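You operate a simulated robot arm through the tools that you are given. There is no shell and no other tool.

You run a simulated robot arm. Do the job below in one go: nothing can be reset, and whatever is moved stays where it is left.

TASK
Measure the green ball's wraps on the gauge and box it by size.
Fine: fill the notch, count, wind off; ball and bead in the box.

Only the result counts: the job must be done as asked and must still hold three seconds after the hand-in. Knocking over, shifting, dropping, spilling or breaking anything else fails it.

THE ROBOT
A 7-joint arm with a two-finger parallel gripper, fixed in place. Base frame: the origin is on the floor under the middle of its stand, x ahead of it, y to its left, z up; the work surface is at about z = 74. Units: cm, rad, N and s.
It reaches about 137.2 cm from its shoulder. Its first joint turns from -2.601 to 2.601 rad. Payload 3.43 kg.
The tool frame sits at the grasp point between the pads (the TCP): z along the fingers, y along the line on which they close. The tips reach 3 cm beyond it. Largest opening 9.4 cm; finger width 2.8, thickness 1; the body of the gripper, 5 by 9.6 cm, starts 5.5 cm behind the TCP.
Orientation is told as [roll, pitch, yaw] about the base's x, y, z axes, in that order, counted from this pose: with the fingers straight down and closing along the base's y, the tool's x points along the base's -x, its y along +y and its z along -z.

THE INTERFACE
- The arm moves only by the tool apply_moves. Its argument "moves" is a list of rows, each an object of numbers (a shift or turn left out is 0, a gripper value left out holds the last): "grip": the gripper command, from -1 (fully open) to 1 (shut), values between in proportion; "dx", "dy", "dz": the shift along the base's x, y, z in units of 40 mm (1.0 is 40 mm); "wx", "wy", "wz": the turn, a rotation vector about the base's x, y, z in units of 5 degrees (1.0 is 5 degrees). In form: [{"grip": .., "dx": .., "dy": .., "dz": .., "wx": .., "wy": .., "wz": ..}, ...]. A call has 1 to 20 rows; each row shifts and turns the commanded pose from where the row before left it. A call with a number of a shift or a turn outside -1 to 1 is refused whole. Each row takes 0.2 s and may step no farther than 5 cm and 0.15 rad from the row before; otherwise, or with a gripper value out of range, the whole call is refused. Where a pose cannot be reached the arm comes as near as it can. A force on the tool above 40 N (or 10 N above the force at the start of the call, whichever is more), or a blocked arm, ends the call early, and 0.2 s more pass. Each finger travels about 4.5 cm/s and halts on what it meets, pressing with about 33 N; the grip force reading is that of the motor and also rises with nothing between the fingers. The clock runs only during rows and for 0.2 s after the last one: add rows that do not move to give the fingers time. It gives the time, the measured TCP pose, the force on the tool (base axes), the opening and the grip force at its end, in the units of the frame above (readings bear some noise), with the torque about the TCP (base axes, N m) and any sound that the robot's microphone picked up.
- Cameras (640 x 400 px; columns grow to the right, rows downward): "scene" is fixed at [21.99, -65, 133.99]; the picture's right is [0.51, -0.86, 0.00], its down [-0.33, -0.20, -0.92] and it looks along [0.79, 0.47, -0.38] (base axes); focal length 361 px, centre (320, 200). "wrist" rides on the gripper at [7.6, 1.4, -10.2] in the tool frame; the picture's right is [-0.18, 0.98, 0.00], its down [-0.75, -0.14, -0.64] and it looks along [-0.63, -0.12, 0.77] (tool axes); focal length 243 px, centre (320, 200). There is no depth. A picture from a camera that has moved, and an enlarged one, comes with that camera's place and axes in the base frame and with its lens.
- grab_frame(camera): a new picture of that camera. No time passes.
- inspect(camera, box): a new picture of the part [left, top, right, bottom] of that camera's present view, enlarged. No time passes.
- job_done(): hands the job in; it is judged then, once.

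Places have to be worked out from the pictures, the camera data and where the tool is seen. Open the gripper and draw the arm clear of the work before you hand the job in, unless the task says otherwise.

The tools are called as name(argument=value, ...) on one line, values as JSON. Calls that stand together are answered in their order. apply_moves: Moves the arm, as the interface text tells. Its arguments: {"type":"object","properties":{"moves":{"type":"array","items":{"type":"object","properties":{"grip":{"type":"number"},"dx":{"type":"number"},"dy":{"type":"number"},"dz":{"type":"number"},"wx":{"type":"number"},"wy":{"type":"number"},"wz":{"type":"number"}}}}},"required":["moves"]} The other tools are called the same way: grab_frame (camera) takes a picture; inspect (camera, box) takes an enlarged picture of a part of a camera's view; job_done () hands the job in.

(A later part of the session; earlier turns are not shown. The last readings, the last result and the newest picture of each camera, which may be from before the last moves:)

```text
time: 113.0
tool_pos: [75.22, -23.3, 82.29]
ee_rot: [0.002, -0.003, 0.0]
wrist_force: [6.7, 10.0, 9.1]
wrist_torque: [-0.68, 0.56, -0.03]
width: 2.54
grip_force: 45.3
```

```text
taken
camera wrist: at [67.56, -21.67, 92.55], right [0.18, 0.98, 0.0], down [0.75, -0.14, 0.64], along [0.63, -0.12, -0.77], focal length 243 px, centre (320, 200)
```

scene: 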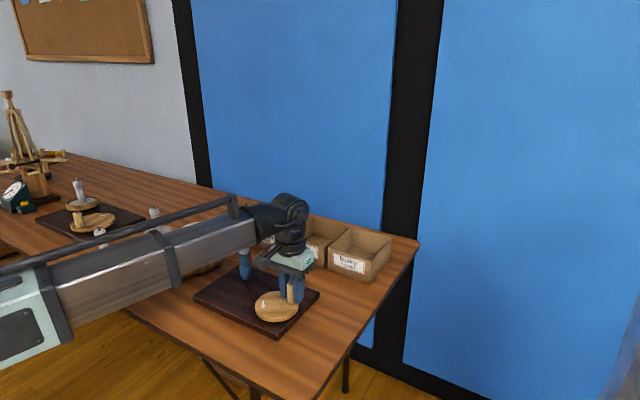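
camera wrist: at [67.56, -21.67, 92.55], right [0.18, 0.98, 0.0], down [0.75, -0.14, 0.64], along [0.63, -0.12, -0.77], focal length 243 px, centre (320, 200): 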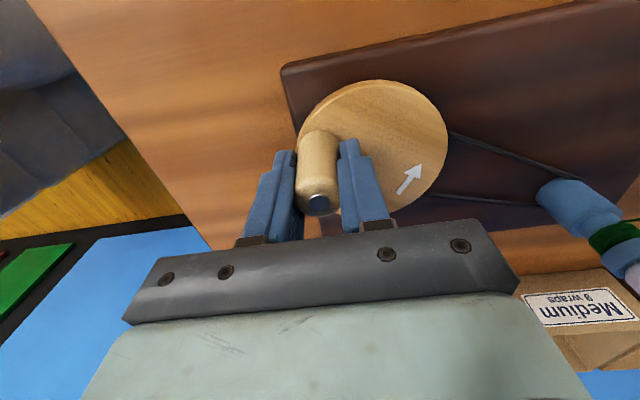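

Loads are low at about 239°, with 4.6 turns left. I'll continue to about 23°.

apply_moves(moves=[{"grip": 0.44, "dx": 0.01, "dy": 0.01}, {"grip": 1}, {"dx": -0.2277, "dy": 0.191}, {"dx": -0.1575, "dy": 0.252}, {"dx": -0.0719, "dy": 0.2884}, {"grip": 0.44}, {"grip": 1}, {"dx": 0.0207, "dy": 0.2965}, {"dx": 0.1113, "dy": 0.2756}, {"dx": 0.191, "dy": 0.2277}, {"grip": 0.44}, {"grip": 1}, {"dx": 0.252, "dy": 0.1575}, {"dx": 0.2884, "dy": 0.0719}, {"dx": 0.2965, "dy": -0.0207}, {"grip": 0.44}, {"grip": 1}, {"dx": 0.2756, "dy": -0.1113}, {"dx": 0.2277, "dy": -0.191}, {"dx": 0.1575, "dy": -0.252}])

grab_frame(camera="wrist")

```text
time: 117.2
tool_pos: [80.49, -18.42, 82.23]
ee_rot: [0.004, 0.0, -0.003]
wrist_force: [-8.8, -3.4, -3.5]
wrist_torque: [-0.34, -0.42, -0.03]
width: 2.49
grip_force: 45.0
```

```text
taken
camera wrist: at [72.92, -16.85, 92.46], right [0.18, 0.98, 0.0], down [0.75, -0.14, 0.64], along [0.63, -0.12, -0.77], focal length 243 px, centre (320, 200)
```

wrist: 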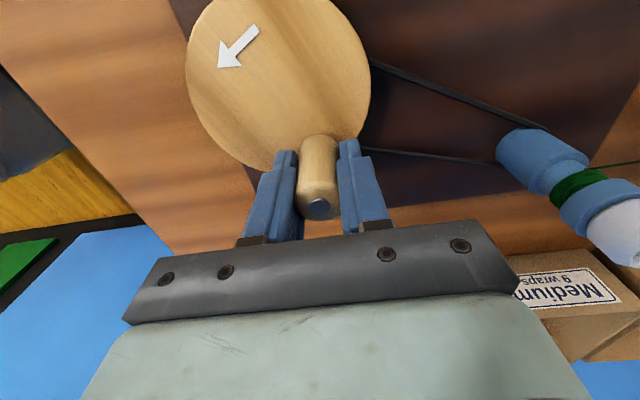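

The notch is half empty and about 4.0 turns remain (handle near 23°). I'll continue clockwise to about 167°.

apply_moves(moves=[{"grip": 0.44}, {"grip": 1}, {"dx": 0.0719, "dy": -0.2884}, {"dx": -0.0207, "dy": -0.2965}, {"dx": -0.1113, "dy": -0.2756}, {"grip": 0.44}, {"grip": 1}, {"dx": -0.191, "dy": -0.2277}, {"dx": -0.252, "dy": -0.1575}, {"dx": -0.2884, "dy": -0.0719}, {"grip": 0.44}, {"grip": 1}, {"dx": -0.2965, "dy": 0.0207}, {"dx": -0.2756, "dy": 0.1113}, {"dx": -0.2277, "dy": 0.191}, {"grip": 0.44}, {"grip": 1}, {"dx": -0.1575, "dy": 0.252}, {"dx": -0.0719, "dy": 0.2884}, {"dx": 0.0207, "dy": 0.2965}])

grab_frame(camera="wrist")

```text
time: 121.5
tool_pos: [73.41, -19.1, 82.22]
ee_rot: [0.0, -0.005, -0.001]
wrist_force: [5.0, -1.1, 16.5]
wrist_torque: [-0.78, 0.91, 0.0]
width: 2.56
grip_force: 45.1
```

```text
taken
camera wrist: at [65.71, -17.56, 92.4], right [0.18, 0.98, 0.0], down [0.75, -0.14, 0.65], along [0.63, -0.12, -0.76], focal length 243 px, centre (320, 200)
```

wrist: 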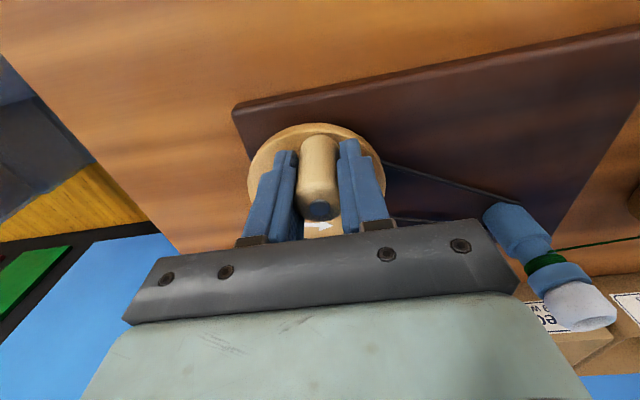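

Forces are low at about 167°, with 3.4 turns left. Next arc set goes to about 311°.

apply_moves(moves=[{"grip": 0.44}, {"grip": 1}, {"dx": 0.1113, "dy": 0.2756}, {"dx": 0.191, "dy": 0.2277}, {"dx": 0.252, "dy": 0.1575}, {"grip": 0.44}, {"grip": 1}, {"dx": 0.2884, "dy": 0.0719}, {"dx": 0.2965, "dy": -0.0207}, {"dx": 0.2756, "dy": -0.1113}, {"grip": 0.44}, {"grip": 1}, {"dx": 0.2277, "dy": -0.191}, {"dx": 0.1575, "dy": -0.252}, {"dx": 0.0719, "dy": -0.2884}, {"grip": 0.44}, {"grip": 1}, {"dx": -0.0207, "dy": -0.2965}, {"dx": -0.1113, "dy": -0.2756}, {"dx": -0.191, "dy": -0.2277}])

grab_frame(camera="wrist")

inspect(camera="scene", box=[238, 252, 264, 272])

```text
time: 125.7
tool_pos: [79.68, -23.0, 82.39]
ee_rot: [0.0, -0.006, -0.001]
wrist_force: [4.9, -5.2, 18.6]
wrist_torque: [-0.13, -1.21, 0.0]
width: 2.49
grip_force: 45.2
```

```text
taken
camera wrist: at [71.99, -21.45, 92.59], right [0.18, 0.98, 0.0], down [0.75, -0.14, 0.65], along [0.63, -0.12, -0.76], focal length 243 px, centre (320, 200)
```

wrist: 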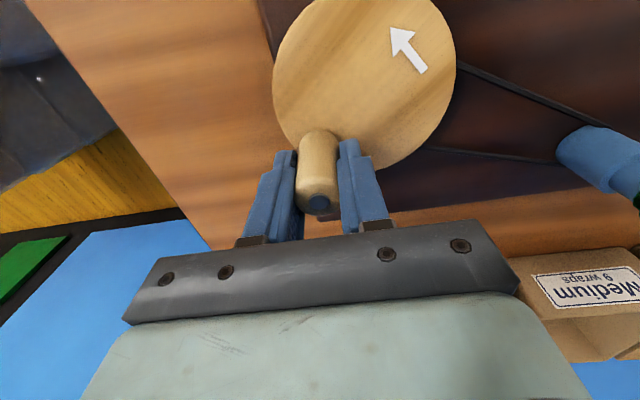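

```text
16.00 times, centred on (251, 262) of scene
camera zoom: at [21.99, -65.0, 133.99], right [0.51, -0.86, 0.0], down [-0.33, -0.2, -0.92], along [0.79, 0.47, -0.38], focal length 5769 px, centre (1424, -792)
```

zoom: 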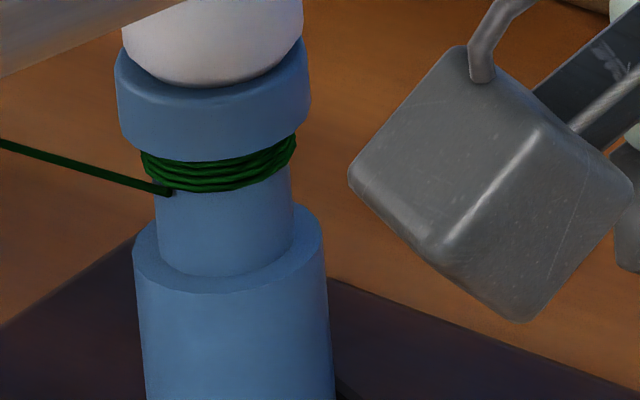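

The feed matches 2.8 turns remaining. I'll continue to about 95°.

apply_moves(moves=[{"grip": 0.44}, {"grip": 1}, {"dx": -0.252, "dy": -0.1575}, {"dx": -0.2884, "dy": -0.0719}, {"dx": -0.2965, "dy": 0.0207}, {"grip": 0.44}, {"grip": 1}, {"dx": -0.2756, "dy": 0.1113}, {"dx": -0.2277, "dy": 0.191}, {"dx": -0.1575, "dy": 0.252}, {"grip": 0.44}, {"grip": 1}, {"dx": -0.0719, "dy": 0.2884}, {"dx": 0.0207, "dy": 0.2965}, {"dx": 0.1113, "dy": 0.2756}, {"grip": 0.44}, {"grip": 1}, {"dx": 0.191, "dy": 0.2277}, {"dx": 0.252, "dy": 0.1575}, {"dx": 0.2884, "dy": 0.0719}])

grab_frame(camera="wrist")

```text
time: 129.8
tool_pos: [76.95, -16.29, 82.19]
ee_rot: [0.0, -0.003, -0.001]
wrist_force: [0.7, 6.5, 6.7]
wrist_torque: [-0.53, 0.97, 0.0]
width: 2.54
grip_force: 45.2
```

```text
taken
camera wrist: at [69.24, -14.67, 92.52], right [0.18, 0.98, 0.0], down [0.75, -0.14, 0.64], along [0.63, -0.12, -0.76], focal length 243 px, centre (320, 200)
```

wrist: 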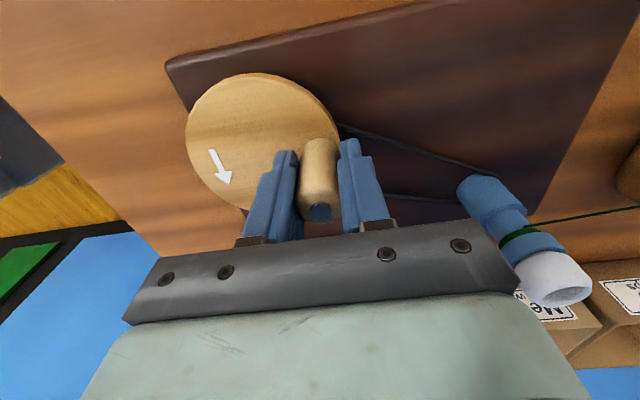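

About 2.2 turns remain, and only a few wraps show under the flange. I'll continue to about 239°.

apply_moves(moves=[{"grip": 0.44}, {"grip": 1}, {"dx": 0.2965, "dy": -0.0207}, {"dx": 0.2756, "dy": -0.1113}, {"dx": 0.2277, "dy": -0.191}, {"grip": 0.44}, {"grip": 1}, {"dx": 0.1575, "dy": -0.252}, {"dx": 0.0719, "dy": -0.2884}, {"dx": -0.0207, "dy": -0.2965}, {"grip": 0.44}, {"grip": 1}, {"dx": -0.1113, "dy": -0.2756}, {"dx": -0.191, "dy": -0.2277}, {"dx": -0.252, "dy": -0.1575}, {"grip": 0.44}, {"grip": 1}, {"dx": -0.2884, "dy": -0.0719}, {"dx": -0.2965, "dy": 0.0207}, {"dx": -0.2756, "dy": 0.1113}])

grab_frame(camera="wrist")

```text
time: 134.1
tool_pos: [75.27, -23.26, 82.44]
ee_rot: [-0.001, -0.002, 0.001]
wrist_force: [2.1, 3.9, -9.0]
wrist_torque: [-0.73, -1.41, 0.0]
width: 2.57
grip_force: 44.9
```

```text
taken
camera wrist: at [67.61, -21.67, 92.55], right [0.18, 0.98, 0.0], down [0.75, -0.14, 0.64], along [0.63, -0.12, -0.77], focal length 243 px, centre (320, 200)
```

wrist: 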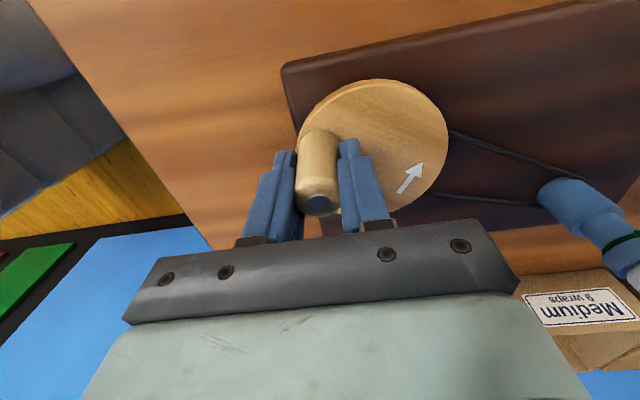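

About 1.6 turns remain at 239°, and forces are low. I'll continue to about 23°, which leaves one turn.

apply_moves(moves=[{"grip": 0.44}, {"grip": 1}, {"dx": -0.2277, "dy": 0.191}, {"dx": -0.1575, "dy": 0.252}, {"dx": -0.0719, "dy": 0.2884}, {"grip": 0.44}, {"grip": 1}, {"dx": 0.0207, "dy": 0.2965}, {"dx": 0.1113, "dy": 0.2756}, {"dx": 0.191, "dy": 0.2277}, {"grip": 0.44}, {"grip": 1}, {"dx": 0.252, "dy": 0.1575}, {"dx": 0.2884, "dy": 0.0719}, {"dx": 0.2965, "dy": -0.0207}, {"grip": 0.44}, {"grip": 1}, {"dx": 0.2756, "dy": -0.1113}, {"dx": 0.2277, "dy": -0.191}, {"dx": 0.1575, "dy": -0.252}])

grab_frame(camera="wrist")

inspect(camera="wrist", box=[540, 140, 640, 230])

```text
time: 138.4
tool_pos: [80.67, -18.29, 82.23]
ee_rot: [0.001, 0.003, 0.001]
wrist_force: [2.8, 1.3, -11.2]
wrist_torque: [-0.36, 0.27, 0.02]
width: 2.58
grip_force: 45.0
stopped in row 20: the force on the tool passed its limit at 41 N (the readings are from after the stop); the commanded pose is now the measured one
```

```text
taken
camera wrist: at [73.07, -16.81, 92.46], right [0.18, 0.98, 0.0], down [0.75, -0.14, 0.64], along [0.63, -0.12, -0.77], focal length 243 px, centre (320, 200)
```

wrist: 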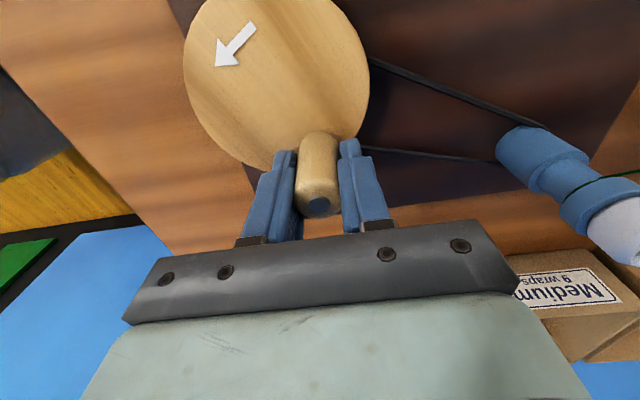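

```text
4.44 times, centred on (590, 185) of wrist
camera zoom: at [73.07, -16.81, 92.46], right [0.18, 0.98, 0.0], down [0.75, -0.14, 0.64], along [0.63, -0.12, -0.77], focal length 1078 px, centre (-880, 267)
```

zoom: 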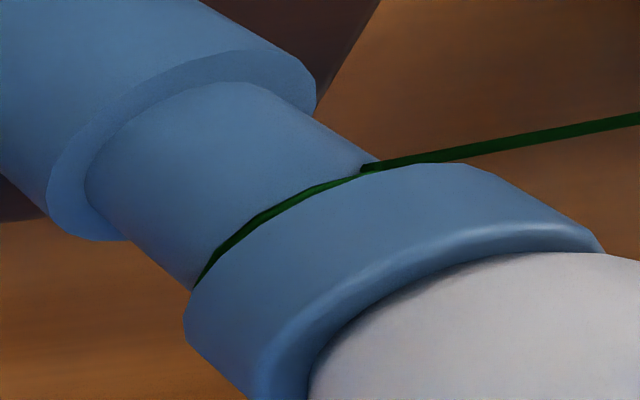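

It stopped on the very last row with the handle near 24°, so exactly about one turn (two wraps) remains. The pose is well centred, so I'll continue clockwise 216°.

apply_moves(moves=[{"grip": 0.44}, {"grip": 1}, {"dx": 0.0719, "dy": -0.2884}, {"dx": -0.0207, "dy": -0.2965}, {"dx": -0.1113, "dy": -0.2756}, {"grip": 0.44}, {"grip": 1}, {"dx": -0.191, "dy": -0.2277}, {"dx": -0.252, "dy": -0.1575}, {"dx": -0.2884, "dy": -0.0719}, {"grip": 0.44}, {"grip": 1}, {"dx": -0.2965, "dy": 0.0207}, {"dx": -0.2756, "dy": 0.1113}, {"dx": -0.2277, "dy": 0.191}, {"grip": 0.44}, {"grip": 1}, {"dx": -0.1575, "dy": 0.252}, {"dx": -0.0719, "dy": 0.2884}, {"dx": 0.0207, "dy": 0.2965}])

grab_frame(camera="wrist")

inspect(camera="wrist", box=[490, 210, 590, 300])

```text
time: 142.6
tool_pos: [73.66, -18.97, 82.34]
ee_rot: [0.0, -0.001, 0.001]
wrist_force: [16.1, -4.6, 13.6]
wrist_torque: [-0.61, 0.3, 0.0]
width: 2.55
grip_force: 45.2
```

```text
taken
camera wrist: at [65.96, -17.43, 92.58], right [0.18, 0.98, 0.0], down [0.75, -0.14, 0.64], along [0.63, -0.12, -0.77], focal length 243 px, centre (320, 200)
```

wrist: 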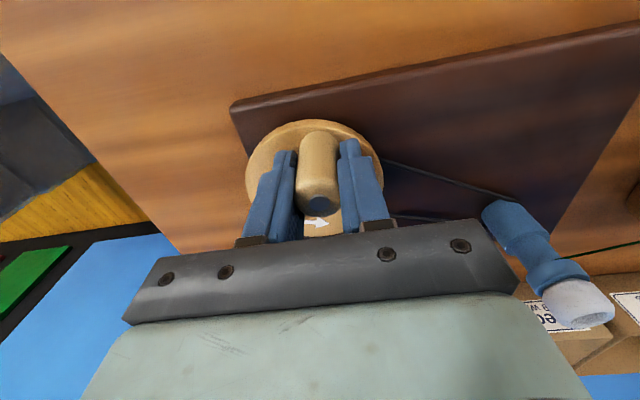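

```text
4.44 times, centred on (540, 255) of wrist
camera zoom: at [65.96, -17.43, 92.58], right [0.18, 0.98, 0.0], down [0.75, -0.14, 0.64], along [0.63, -0.12, -0.77], focal length 1078 px, centre (-658, -44)
```

zoom: 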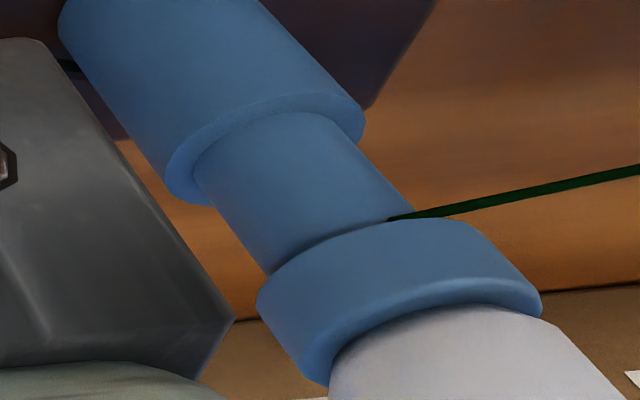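

Less than one wrap remains. I'll turn the last 144° or so, to bring the wheel back to its starting angle.

apply_moves(moves=[{"grip": 0.44, "dx": 0.02}, {"grip": 1}, {"dx": 0.1113, "dy": 0.2756}, {"dx": 0.191, "dy": 0.2277}, {"dx": 0.252, "dy": 0.1575}, {"grip": 0.44}, {"grip": 1}, {"dx": 0.2884, "dy": 0.0719}, {"dx": 0.2965, "dy": -0.0207}, {"dx": 0.2756, "dy": -0.1113}, {"grip": 0.44}, {"grip": 1}, {"dx": 0.2277, "dy": -0.191}, {"dx": 0.1575, "dy": -0.252}, {}])

grab_frame(camera="wrist")

inspect(camera="wrist", box=[540, 140, 640, 270])

```text
time: 145.8
tool_pos: [80.9, -18.22, 82.27]
ee_rot: [0.003, -0.002, 0.0]
wrist_force: [13.2, 7.7, -1.2]
wrist_torque: [-0.05, 0.41, -0.05]
width: 2.73
grip_force: 44.3
```

```text
taken
camera wrist: at [73.25, -16.69, 92.54], right [0.18, 0.98, 0.0], down [0.75, -0.14, 0.64], along [0.63, -0.12, -0.77], focal length 243 px, centre (320, 200)
```

wrist: 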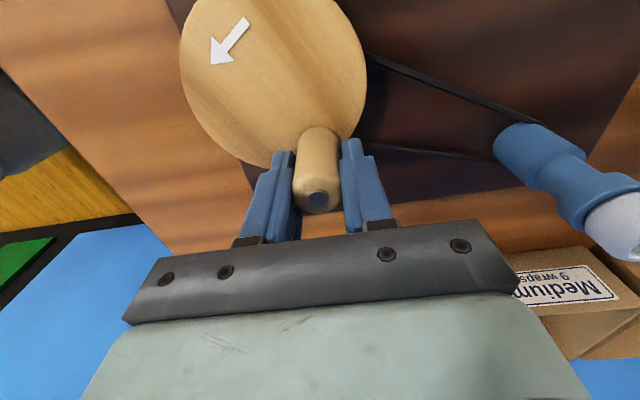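

```text
3.08 times, centred on (590, 205) of wrist
camera zoom: at [73.25, -16.69, 92.54], right [0.18, 0.98, 0.0], down [0.75, -0.14, 0.64], along [0.63, -0.12, -0.77], focal length 746 px, centre (-511, 185)
```

zoom: 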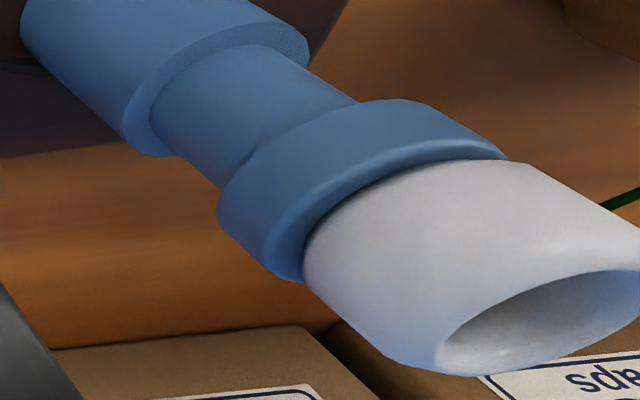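

The thread now runs straight from the bead to the ball and the neck is bare, so it is wound off. The handle is about 7° short of its start angle, so I'll recentre on it, regrip, and turn that last bit.

apply_moves(moves=[{"grip": 0.3}, {"dx": -0.12, "dy": -0.01}, {}, {"grip": 1}, {"grip": 1}, {"dx": 0.025, "dy": -0.06}, {"dx": 0.02, "dy": -0.055}, {}])

grab_frame(camera="wrist")

inspect(camera="scene", box=[225, 235, 275, 285])

```text
time: 147.6
tool_pos: [80.43, -18.81, 82.43]
ee_rot: [0.001, 0.0, 0.0]
wrist_force: [9.4, 3.5, 3.6]
wrist_torque: [-0.59, 1.28, 0.0]
width: 2.48
grip_force: 44.8
```

```text
taken
camera wrist: at [72.77, -17.19, 92.63], right [0.18, 0.98, 0.0], down [0.75, -0.14, 0.64], along [0.63, -0.12, -0.77], focal length 243 px, centre (320, 200)
```

wrist: 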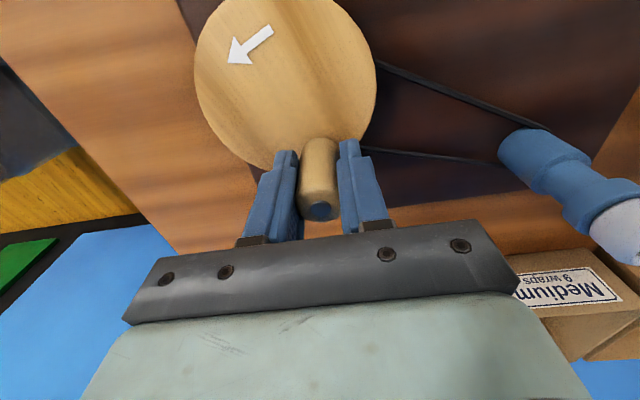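

```text
8.00 times, centred on (250, 260) of scene
camera zoom: at [21.99, -65.0, 133.99], right [0.51, -0.86, 0.0], down [-0.33, -0.2, -0.92], along [0.79, 0.47, -0.38], focal length 2884 px, centre (880, -280)
```

zoom: 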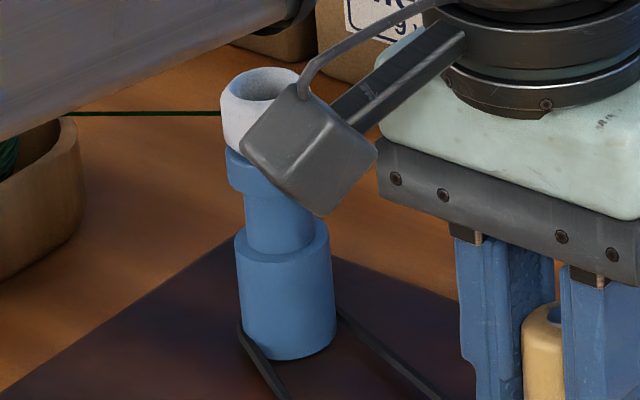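

The wheel is back at its start angle and the spindle neck is bare, with the thread on the bead only. I'll release the handle and rise clear.

apply_moves(moves=[{"grip": 0.3}, {"grip": 0.0}, {"grip": -0.1}, {"dz": 0.4}, {"dz": 0.8}, {"dz": 0.9}, {"dz": 0.9}, {"dz": 0.9}, {}])

grab_frame(camera="scene")

grab_frame(camera="wrist")

inspect(camera="scene", box=[160, 230, 330, 340])

```text
time: 149.6
tool_pos: [80.2, -18.99, 97.88]
ee_rot: [0.002, 0.002, -0.002]
wrist_force: [0.4, 0.1, 0.2]
wrist_torque: [-0.01, -0.02, 0.01]
width: 5.2
grip_force: 0.1
```

```text
taken
```

scene: 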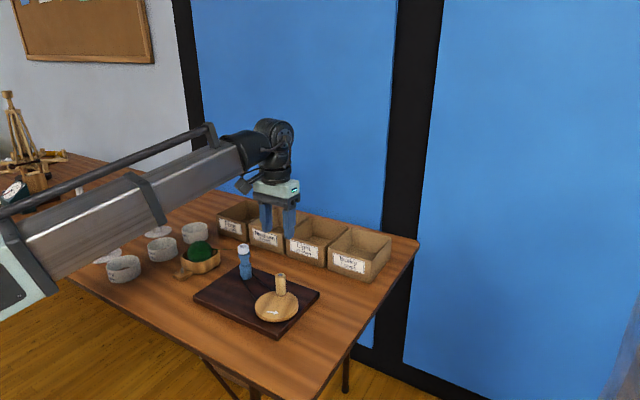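

```text
taken
camera wrist: at [72.64, -17.44, 108.18], right [0.18, 0.98, 0.0], down [0.75, -0.14, 0.64], along [0.63, -0.12, -0.77], focal length 243 px, centre (320, 200)
```

wrist: 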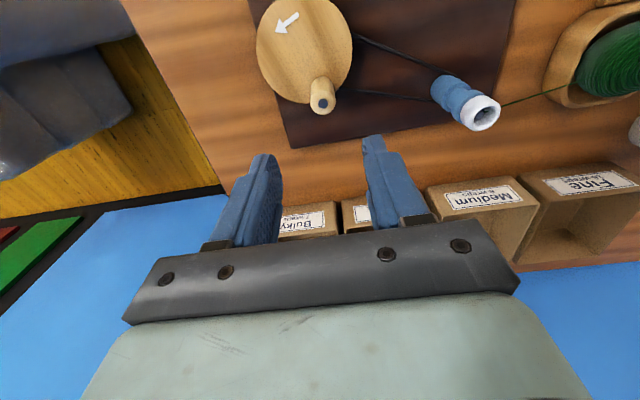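

```text
3.64 times, centred on (245, 285) of scene
camera zoom: at [21.99, -65.0, 133.99], right [0.51, -0.86, 0.0], down [-0.33, -0.2, -0.92], along [0.79, 0.47, -0.38], focal length 1311 px, centre (593, -109)
```

zoom: 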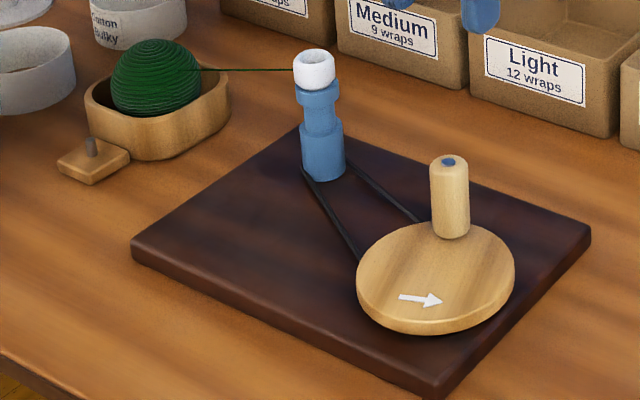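

Everything looks as at the start apart from the bead being on the spindle. Now I'll locate the Fine box from this view.

inspect(camera="wrist", box=[420, 130, 640, 290])

inspect(camera="scene", box=[205, 190, 305, 260])

```text
2.50 times, centred on (530, 210) of wrist
camera zoom: at [72.64, -17.44, 108.18], right [0.18, 0.98, 0.0], down [0.75, -0.14, 0.64], along [0.63, -0.12, -0.77], focal length 606 px, centre (-205, 175)
```

zoom: 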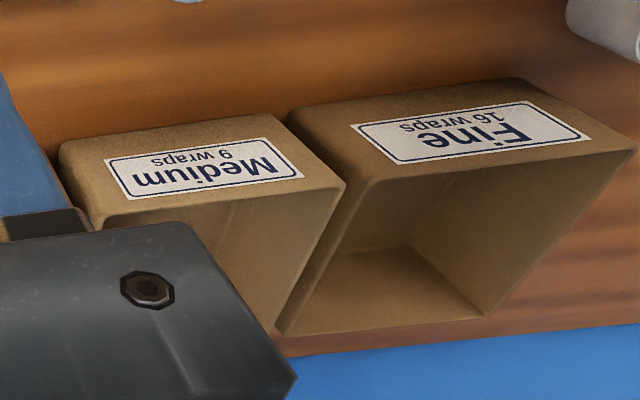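

```text
5.71 times, centred on (255, 225) of scene
camera zoom: at [21.99, -65.0, 133.99], right [0.51, -0.86, 0.0], down [-0.33, -0.2, -0.92], along [0.79, 0.47, -0.38], focal length 2060 px, centre (691, 57)
```

zoom: 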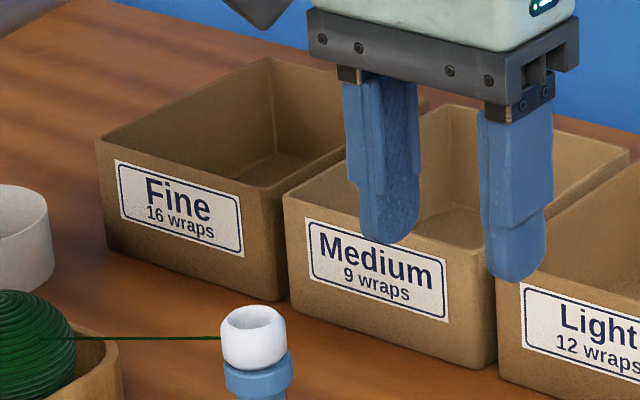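

The Fine box spans about x 101.7–117 and y 11.3–24.9, with its rim at z of about 81.3 and its centre near (109.3, 18.1). I'll fetch the bead first, moving above it at (83.8, -3.9) with the gripper half open.

apply_moves(moves=[{"dx": 0.158, "dy": 0.747, "grip": -0.15}, {"dx": 0.158, "dy": 0.747}, {"dx": 0.158, "dy": 0.747}, {"dx": 0.158, "dy": 0.747}, {"dx": 0.158, "dy": 0.747}, {"dz": -0.7}, {}, {}])

inspect(camera="wrist", box=[260, 70, 380, 220])

grab_frame(camera="wrist")

```text
time: 151.4
tool_pos: [83.48, -3.79, 95.02]
ee_rot: [0.002, -0.001, -0.001]
wrist_force: [0.8, -0.4, -0.5]
wrist_torque: [0.02, 0.0, 0.0]
width: 5.4
grip_force: 0.0
```

```text
2.67 times, centred on (320, 145) of wrist
camera zoom: at [75.87, -2.31, 105.34], right [0.18, 0.98, 0.0], down [0.75, -0.14, 0.64], along [0.63, -0.12, -0.77], focal length 647 px, centre (320, 347)
```

zoom: 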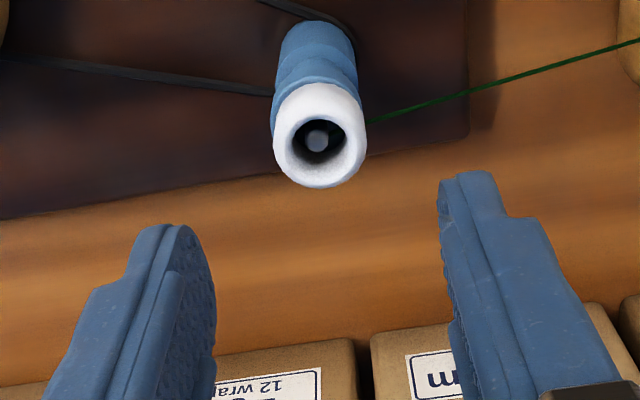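

```text
taken
camera wrist: at [75.87, -2.31, 105.34], right [0.18, 0.98, 0.0], down [0.75, -0.14, 0.64], along [0.63, -0.12, -0.77], focal length 243 px, centre (320, 200)
```

wrist: 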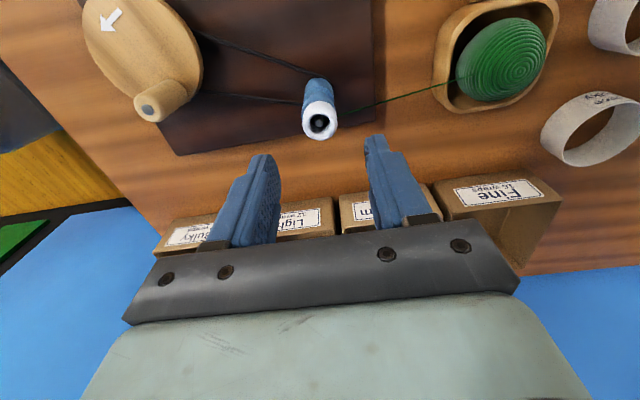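

The bead is 0.44 cm ahead of and 0.1 cm to the side of the TCP, so nicely between the fingers. I'll descend to z of about 87.3 and close on it.

apply_moves(moves=[{"dx": 0.03, "dy": -0.0275, "dz": -0.6}, {"dz": -0.6}, {"dz": -0.5}, {"dz": -0.26}, {}, {"grip": 0.2}, {"grip": 1}, {"grip": 1}, {"grip": 1}, {}])

inspect(camera="wrist", box=[260, 90, 380, 240])

inspect(camera="scene", box=[225, 230, 275, 270])

```text
time: 153.6
tool_pos: [83.65, -3.94, 87.28]
ee_rot: [0.003, 0.0, -0.001]
wrist_force: [-0.4, 0.2, 0.1]
wrist_torque: [-0.02, 0.01, 0.01]
width: 2.62
grip_force: 33.1
```

```text
2.67 times, centred on (320, 165) of wrist
camera zoom: at [76.05, -2.38, 97.54], right [0.18, 0.98, 0.0], down [0.75, -0.14, 0.64], along [0.63, -0.12, -0.77], focal length 647 px, centre (320, 293)
```

zoom: 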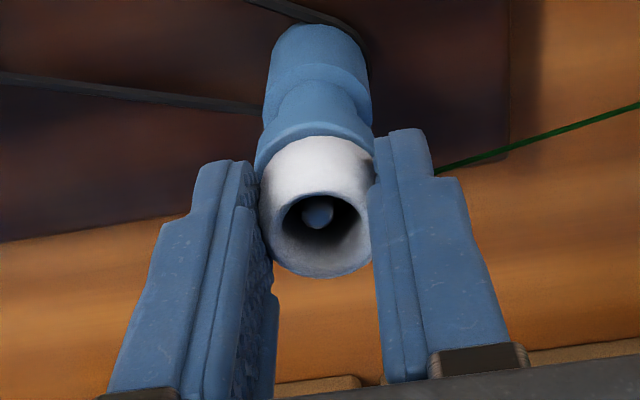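

```text
10.00 times, centred on (250, 250) of scene
camera zoom: at [21.99, -65.0, 133.99], right [0.51, -0.86, 0.0], down [-0.33, -0.2, -0.92], along [0.79, 0.47, -0.38], focal length 3606 px, centre (1020, -300)
```

zoom: 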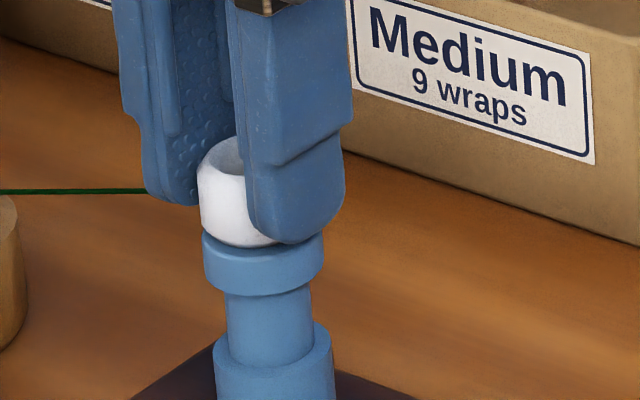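

The bead is gripped (2.62 cm, 33 N). I'll lift it straight off the pin and check before carrying it.

apply_moves(moves=[{"dz": 0.25}, {"dz": 0.4}, {"dz": 0.5}, {"dz": 0.6}, {}])

inspect(camera="scene", box=[180, 210, 290, 290])

```text
time: 154.8
tool_pos: [83.59, -4.21, 94.25]
ee_rot: [0.003, 0.003, -0.002]
wrist_force: [0.3, 0.5, 0.4]
wrist_torque: [0.02, 0.02, 0.0]
width: 2.62
grip_force: 33.2
```

```text
5.00 times, centred on (235, 250) of scene
camera zoom: at [21.99, -65.0, 133.99], right [0.51, -0.86, 0.0], down [-0.33, -0.2, -0.92], along [0.79, 0.47, -0.38], focal length 1803 px, centre (745, -50)
```

zoom: 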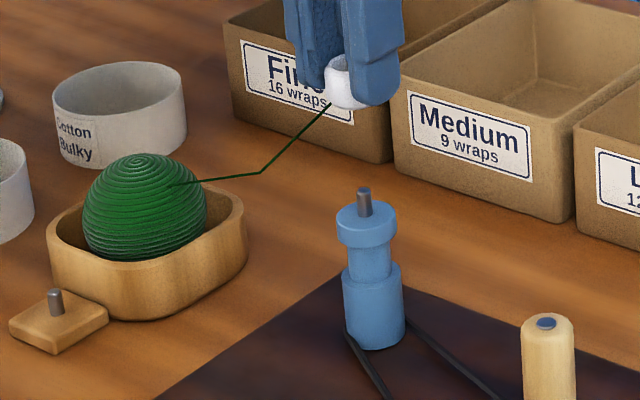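

The bead is off the pin and the thread hangs free. I'll carry it toward the Fine box at safe height, half-way first.

apply_moves(moves=[{"dx": 0.5, "dy": 0.35, "dz": 0.2}, {"dx": 0.75, "dy": 0.5, "dz": 0.1}, {"dx": 0.75, "dy": 0.5}, {"dx": 0.75, "dy": 0.5}, {"dx": 0.75, "dy": 0.5}, {"dx": 0.5, "dy": 0.3}, {}])

grab_frame(camera="scene")

grab_frame(camera="wrist")

```text
time: 156.4
tool_pos: [99.76, 6.85, 95.4]
ee_rot: [0.0, -0.002, -0.001]
wrist_force: [-0.2, -0.6, -0.4]
wrist_torque: [-0.03, -0.01, -0.06]
width: 2.6
grip_force: 32.9
```

```text
taken
```

scene: 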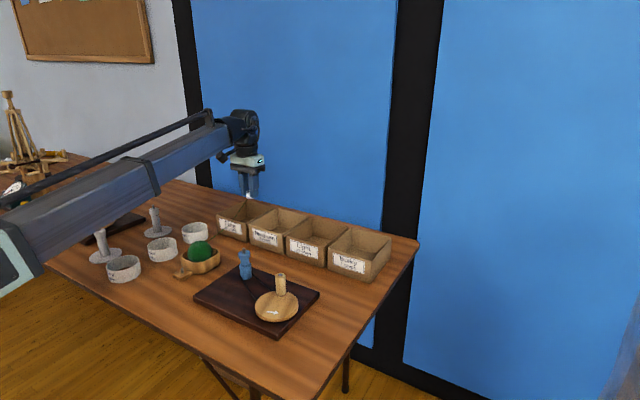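

```text
taken
camera wrist: at [92.12, 8.28, 105.72], right [0.18, 0.98, 0.0], down [0.75, -0.14, 0.64], along [0.63, -0.12, -0.77], focal length 243 px, centre (320, 200)
```

wrist: 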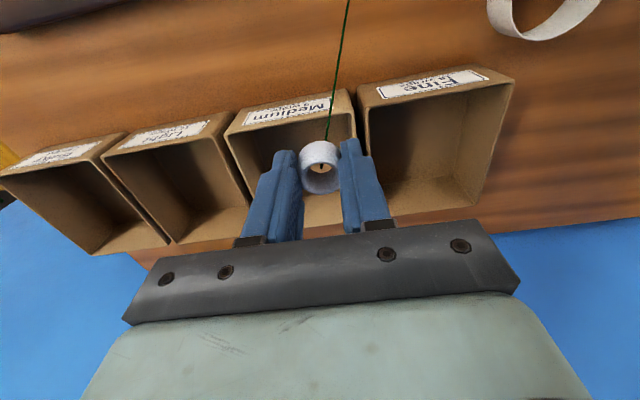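

From here the Fine box reads x 101.4–117 and y 11.4–24.5. I'll move over its rear part, to bead target (113.5, 15.6), and look again before lowering.

apply_moves(moves=[{"dx": 0.7, "dy": 0.45}, {"dx": 0.8, "dy": 0.52}, {"dx": 0.8, "dy": 0.52}, {"dx": 0.7, "dy": 0.45}, {"dx": 0.35, "dy": 0.23}, {}, {}])

grab_frame(camera="wrist")

inspect(camera="scene", box=[180, 160, 310, 270])

```text
time: 158.0
tool_pos: [113.03, 15.1, 95.58]
ee_rot: [0.001, 0.0, 0.0]
wrist_force: [-0.3, 0.5, 0.1]
wrist_torque: [-0.01, -0.01, -0.05]
width: 2.62
grip_force: 33.3
```

```text
taken
camera wrist: at [105.36, 16.66, 105.84], right [0.18, 0.98, 0.0], down [0.75, -0.14, 0.64], along [0.63, -0.12, -0.77], focal length 243 px, centre (320, 200)
```

wrist: 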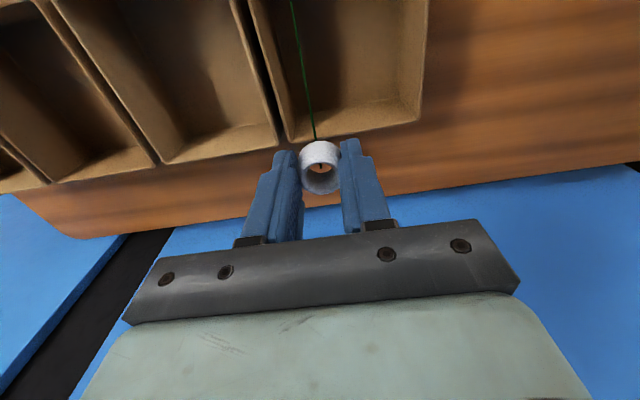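

```text
3.64 times, centred on (245, 215) of scene
camera zoom: at [21.99, -65.0, 133.99], right [0.51, -0.86, 0.0], down [-0.33, -0.2, -0.92], along [0.79, 0.47, -0.38], focal length 1311 px, centre (593, 146)
```

zoom: 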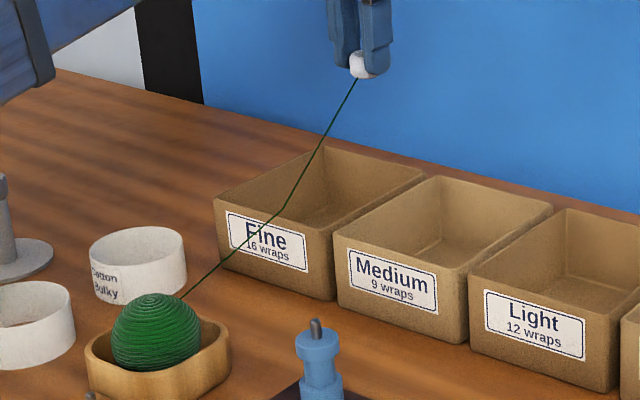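

Position is good: the bead is over the rear of the Fine box with clearance to the walls. I'll lower into the box, stopping about 1 cm above the floor.

apply_moves(moves=[{"dz": -0.6}, {"dz": -0.7}, {"dz": -0.7}, {"dz": -0.7}, {"dz": -0.6}, {"dz": -0.5}, {"dz": -0.25}, {}, {}])

grab_frame(camera="wrist")

inspect(camera="scene", box=[200, 180, 290, 250])

```text
time: 160.0
tool_pos: [113.08, 15.51, 79.14]
ee_rot: [0.003, -0.001, 0.001]
wrist_force: [0.3, 0.0, -0.6]
wrist_torque: [-0.01, 0.02, -0.01]
width: 2.61
grip_force: 32.9
```

```text
taken
camera wrist: at [105.48, 17.01, 89.35], right [0.18, 0.98, 0.0], down [0.75, -0.14, 0.64], along [0.63, -0.12, -0.77], focal length 243 px, centre (320, 200)
```

wrist: 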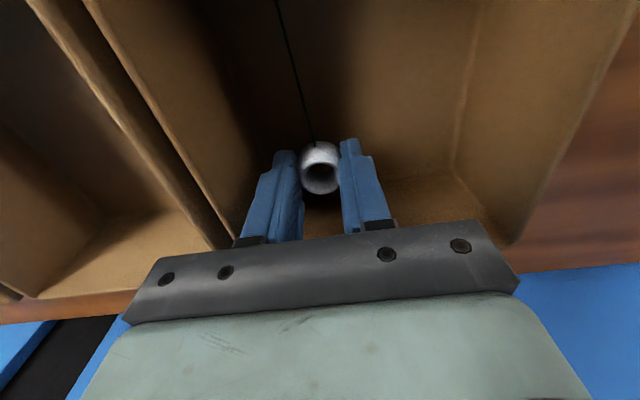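

```text
5.71 times, centred on (245, 215) of scene
camera zoom: at [21.99, -65.0, 133.99], right [0.51, -0.86, 0.0], down [-0.33, -0.2, -0.92], along [0.79, 0.47, -0.38], focal length 2060 px, centre (749, 114)
```

zoom: 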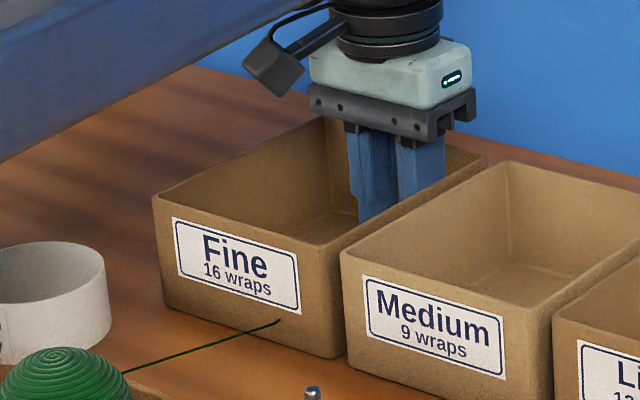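

The bead is inside the Fine box, about a centimetre above the floor and clear of the walls. I'll lower in small steps until contact.

apply_moves(moves=[{"dz": -0.06}, {"dz": -0.06}, {"dz": -0.04}, {}])

```text
time: 161.0
tool_pos: [113.13, 15.27, 78.61]
ee_rot: [0.003, -0.001, 0.001]
wrist_force: [0.1, -0.5, -1.4]
wrist_torque: [-0.01, 0.03, -0.03]
width: 2.61
grip_force: 33.3
```

No contact yet at z of about 78.6, so I'll lower a little more.

apply_moves(moves=[{"dz": -0.04}, {"dz": -0.04}, {"dz": -0.03}, {}])

```text
time: 162.0
tool_pos: [113.14, 15.29, 78.2]
ee_rot: [0.002, 0.0, 0.0]
wrist_force: [-0.3, -1.0, -0.7]
wrist_torque: [0.03, -0.01, 0.0]
width: 2.63
grip_force: 33.3
```

Still no contact at 78.2, so I'll continue down in 1 mm steps.

apply_moves(moves=[{"dz": -0.025}, {"dz": -0.025}, {"dz": -0.025}, {}])

inspect(camera="wrist", box=[230, 100, 410, 230])

```text
time: 163.0
tool_pos: [113.16, 15.18, 77.95]
ee_rot: [0.003, -0.002, 0.0]
wrist_force: [3.8, 2.3, 14.4]
wrist_torque: [0.11, -0.21, -0.01]
width: 2.65
grip_force: 32.8
```

```text
3.08 times, centred on (320, 165) of wrist
camera zoom: at [105.48, 16.72, 88.21], right [0.18, 0.98, 0.0], down [0.75, -0.14, 0.64], along [0.63, -0.12, -0.77], focal length 746 px, centre (320, 308)
```

zoom: 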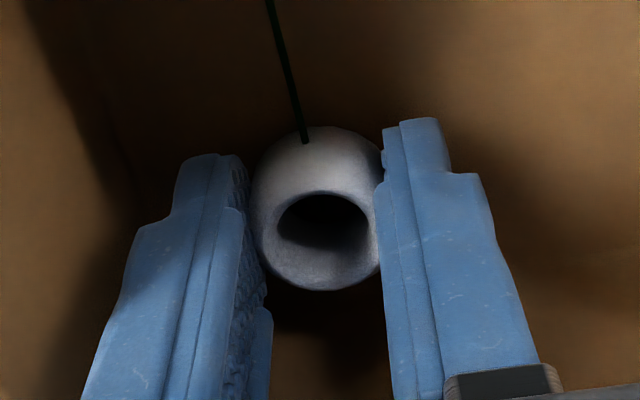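

Contact at 14 N: the bead is on the box floor. I'll open gently and then rise straight out.

apply_moves(moves=[{"dz": 0.01}, {"grip": 0.25}, {"grip": 0.1}, {"grip": 0.05}, {}, {"dz": 0.3}, {"dz": 0.6}, {"dz": 0.8}, {"dz": 0.9}, {"dz": 0.9}, {"dz": 0.6}, {}])

grab_frame(camera="wrist")

inspect(camera="scene", box=[170, 180, 310, 280])

```text
time: 165.6
tool_pos: [113.17, 14.97, 94.16]
ee_rot: [0.003, 0.001, 0.001]
wrist_force: [0.1, -0.1, 0.5]
wrist_torque: [-0.02, 0.01, -0.05]
width: 4.48
grip_force: 0.2
```

```text
taken
camera wrist: at [105.56, 16.59, 104.43], right [0.18, 0.98, 0.0], down [0.75, -0.14, 0.64], along [0.63, -0.12, -0.77], focal length 243 px, centre (320, 200)
```

wrist: 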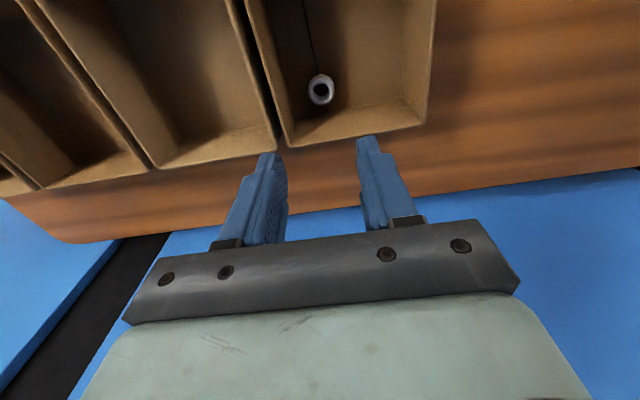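

```text
4.00 times, centred on (240, 230) of scene
camera zoom: at [21.99, -65.0, 133.99], right [0.51, -0.86, 0.0], down [-0.33, -0.2, -0.92], along [0.79, 0.47, -0.38], focal length 1442 px, centre (640, 80)
```

zoom: 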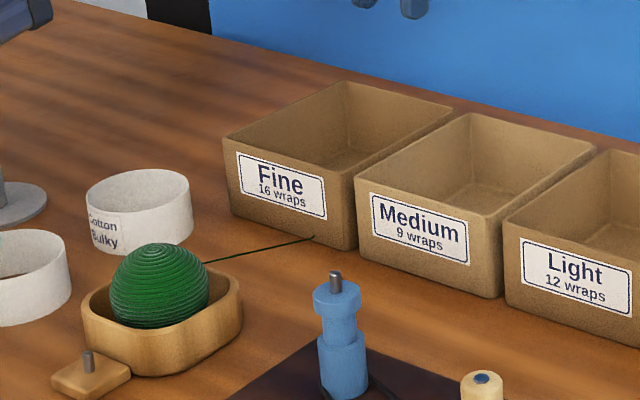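

The bead stands inside the Fine box. Now the ball: I'll travel back at safe height, open the gripper fully, and look at it from above.

apply_moves(moves=[{"dx": -0.7, "dz": 0.3}, {"dx": -0.9, "dz": 0.2}, {"dx": -0.95, "grip": -0.5}, {"dx": -0.95, "grip": -1}, {"dx": -0.95}, {"dx": -0.95}, {"dx": -0.95}, {"dx": -0.9, "dy": -0.15}, {"dx": -0.3, "dy": -0.1}, {}, {}])

grab_frame(camera="wrist")

inspect(camera="wrist", box=[220, 60, 420, 190])

inspect(camera="scene", box=[150, 210, 250, 290])

```text
time: 168.0
tool_pos: [82.96, 14.28, 96.38]
ee_rot: [0.004, 0.002, 0.001]
wrist_force: [-1.3, 0.2, 0.3]
wrist_torque: [-0.03, 0.02, 0.04]
width: 9.39
grip_force: 0.0
```

```text
taken
camera wrist: at [75.36, 15.81, 106.58], right [0.18, 0.98, 0.0], down [0.75, -0.14, 0.64], along [0.63, -0.12, -0.77], focal length 243 px, centre (320, 200)
```

wrist: 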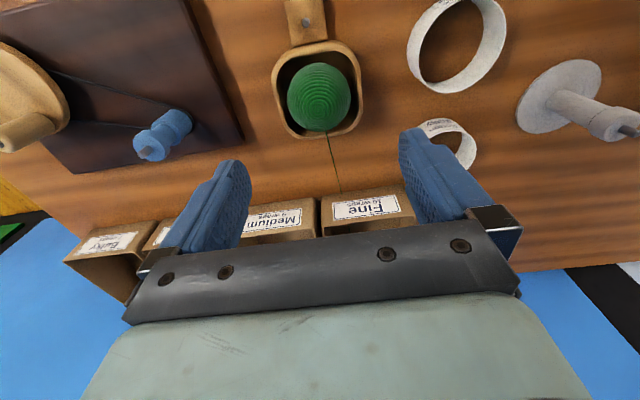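

```text
3.08 times, centred on (320, 125) of wrist
camera zoom: at [75.36, 15.81, 106.58], right [0.18, 0.98, 0.0], down [0.75, -0.14, 0.64], along [0.63, -0.12, -0.77], focal length 746 px, centre (320, 431)
```

zoom: 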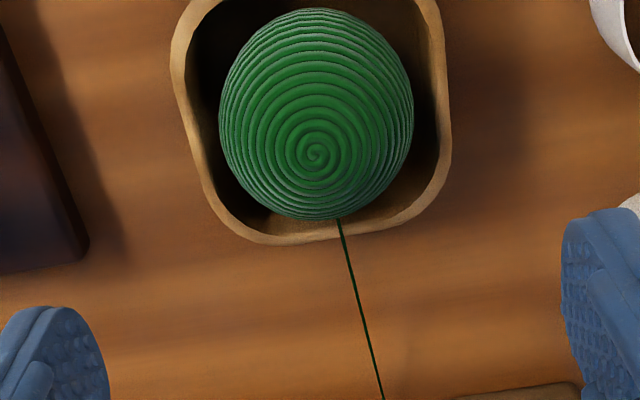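

```text
5.00 times, centred on (200, 250) of scene
camera zoom: at [21.99, -65.0, 133.99], right [0.51, -0.86, 0.0], down [-0.33, -0.2, -0.92], along [0.79, 0.47, -0.38], focal length 1803 px, centre (920, -50)
```

zoom: 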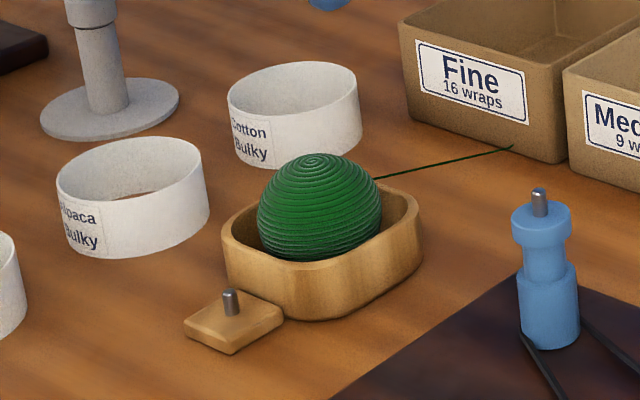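

Ball centre is about (83.35, 14.16, 80.0), diameter about 6.9, and the tray rim is at about z = 77.8. I'll grip at the equator with the tips just above the rim: align and descend part way first.

apply_moves(moves=[{"dx": 0.1, "dy": -0.06, "dz": -0.5}, {"dz": -0.7}, {"dz": -0.7}, {"dz": -0.5}, {}, {}])

grab_frame(camera="wrist")

inspect(camera="scene", box=[150, 210, 250, 290])

```text
time: 169.4
tool_pos: [83.46, 14.11, 86.71]
ee_rot: [0.003, -0.001, -0.001]
wrist_force: [-0.4, 0.1, -0.4]
wrist_torque: [0.0, 0.0, -0.01]
width: 9.37
grip_force: 0.1
```

```text
taken
camera wrist: at [75.78, 15.69, 96.92], right [0.18, 0.98, 0.0], down [0.75, -0.14, 0.64], along [0.63, -0.12, -0.77], focal length 243 px, centre (320, 200)
```

wrist: 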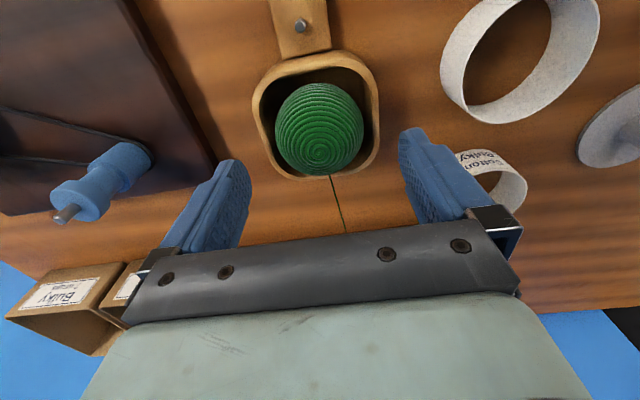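

```text
5.00 times, centred on (200, 250) of scene
camera zoom: at [21.99, -65.0, 133.99], right [0.51, -0.86, 0.0], down [-0.33, -0.2, -0.92], along [0.79, 0.47, -0.38], focal length 1803 px, centre (920, -50)
```

zoom: 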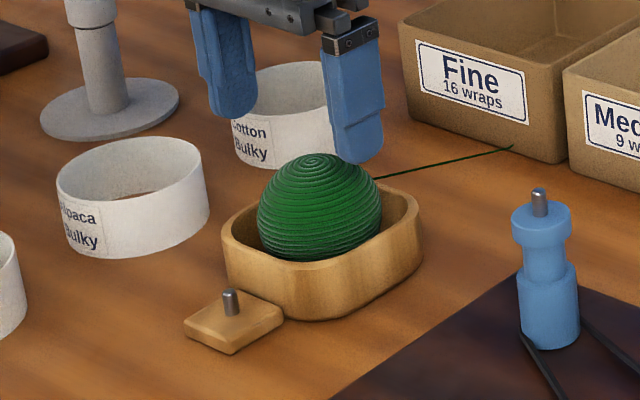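

The ball is centred between the fingers. I'll lower to TCP z of about 81.4 (tips at 78.4) and check before closing.

apply_moves(moves=[{"dz": -0.5, "dx": -0.03}, {"dz": -0.5}, {"dz": -0.32}, {}, {}])

inspect(camera="scene", box=[150, 220, 250, 290])

grab_frame(camera="wrist")

```text
time: 170.6
tool_pos: [83.22, 14.25, 81.61]
ee_rot: [0.002, 0.0, -0.001]
wrist_force: [-0.4, -0.5, 0.4]
wrist_torque: [-0.02, -0.02, 0.02]
width: 9.4
grip_force: 0.1
```

```text
5.71 times, centred on (200, 255) of scene
camera zoom: at [21.99, -65.0, 133.99], right [0.51, -0.86, 0.0], down [-0.33, -0.2, -0.92], along [0.79, 0.47, -0.38], focal length 2060 px, centre (1006, -114)
```

zoom: 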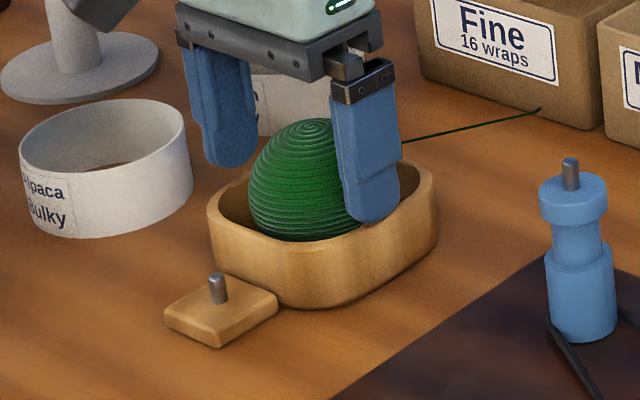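

```text
taken
camera wrist: at [75.5, 15.67, 91.75], right [0.18, 0.98, 0.0], down [0.75, -0.14, 0.64], along [0.63, -0.12, -0.77], focal length 243 px, centre (320, 200)
```

wrist: 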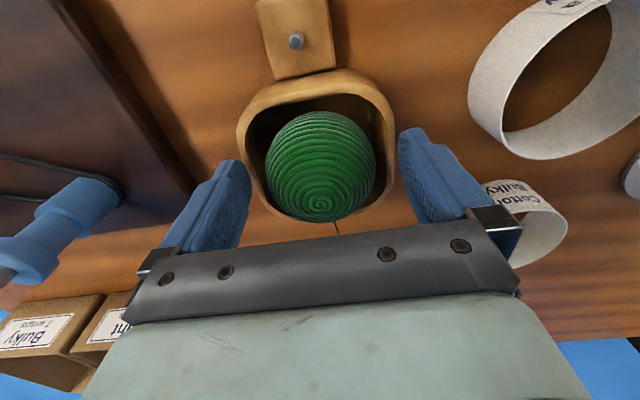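

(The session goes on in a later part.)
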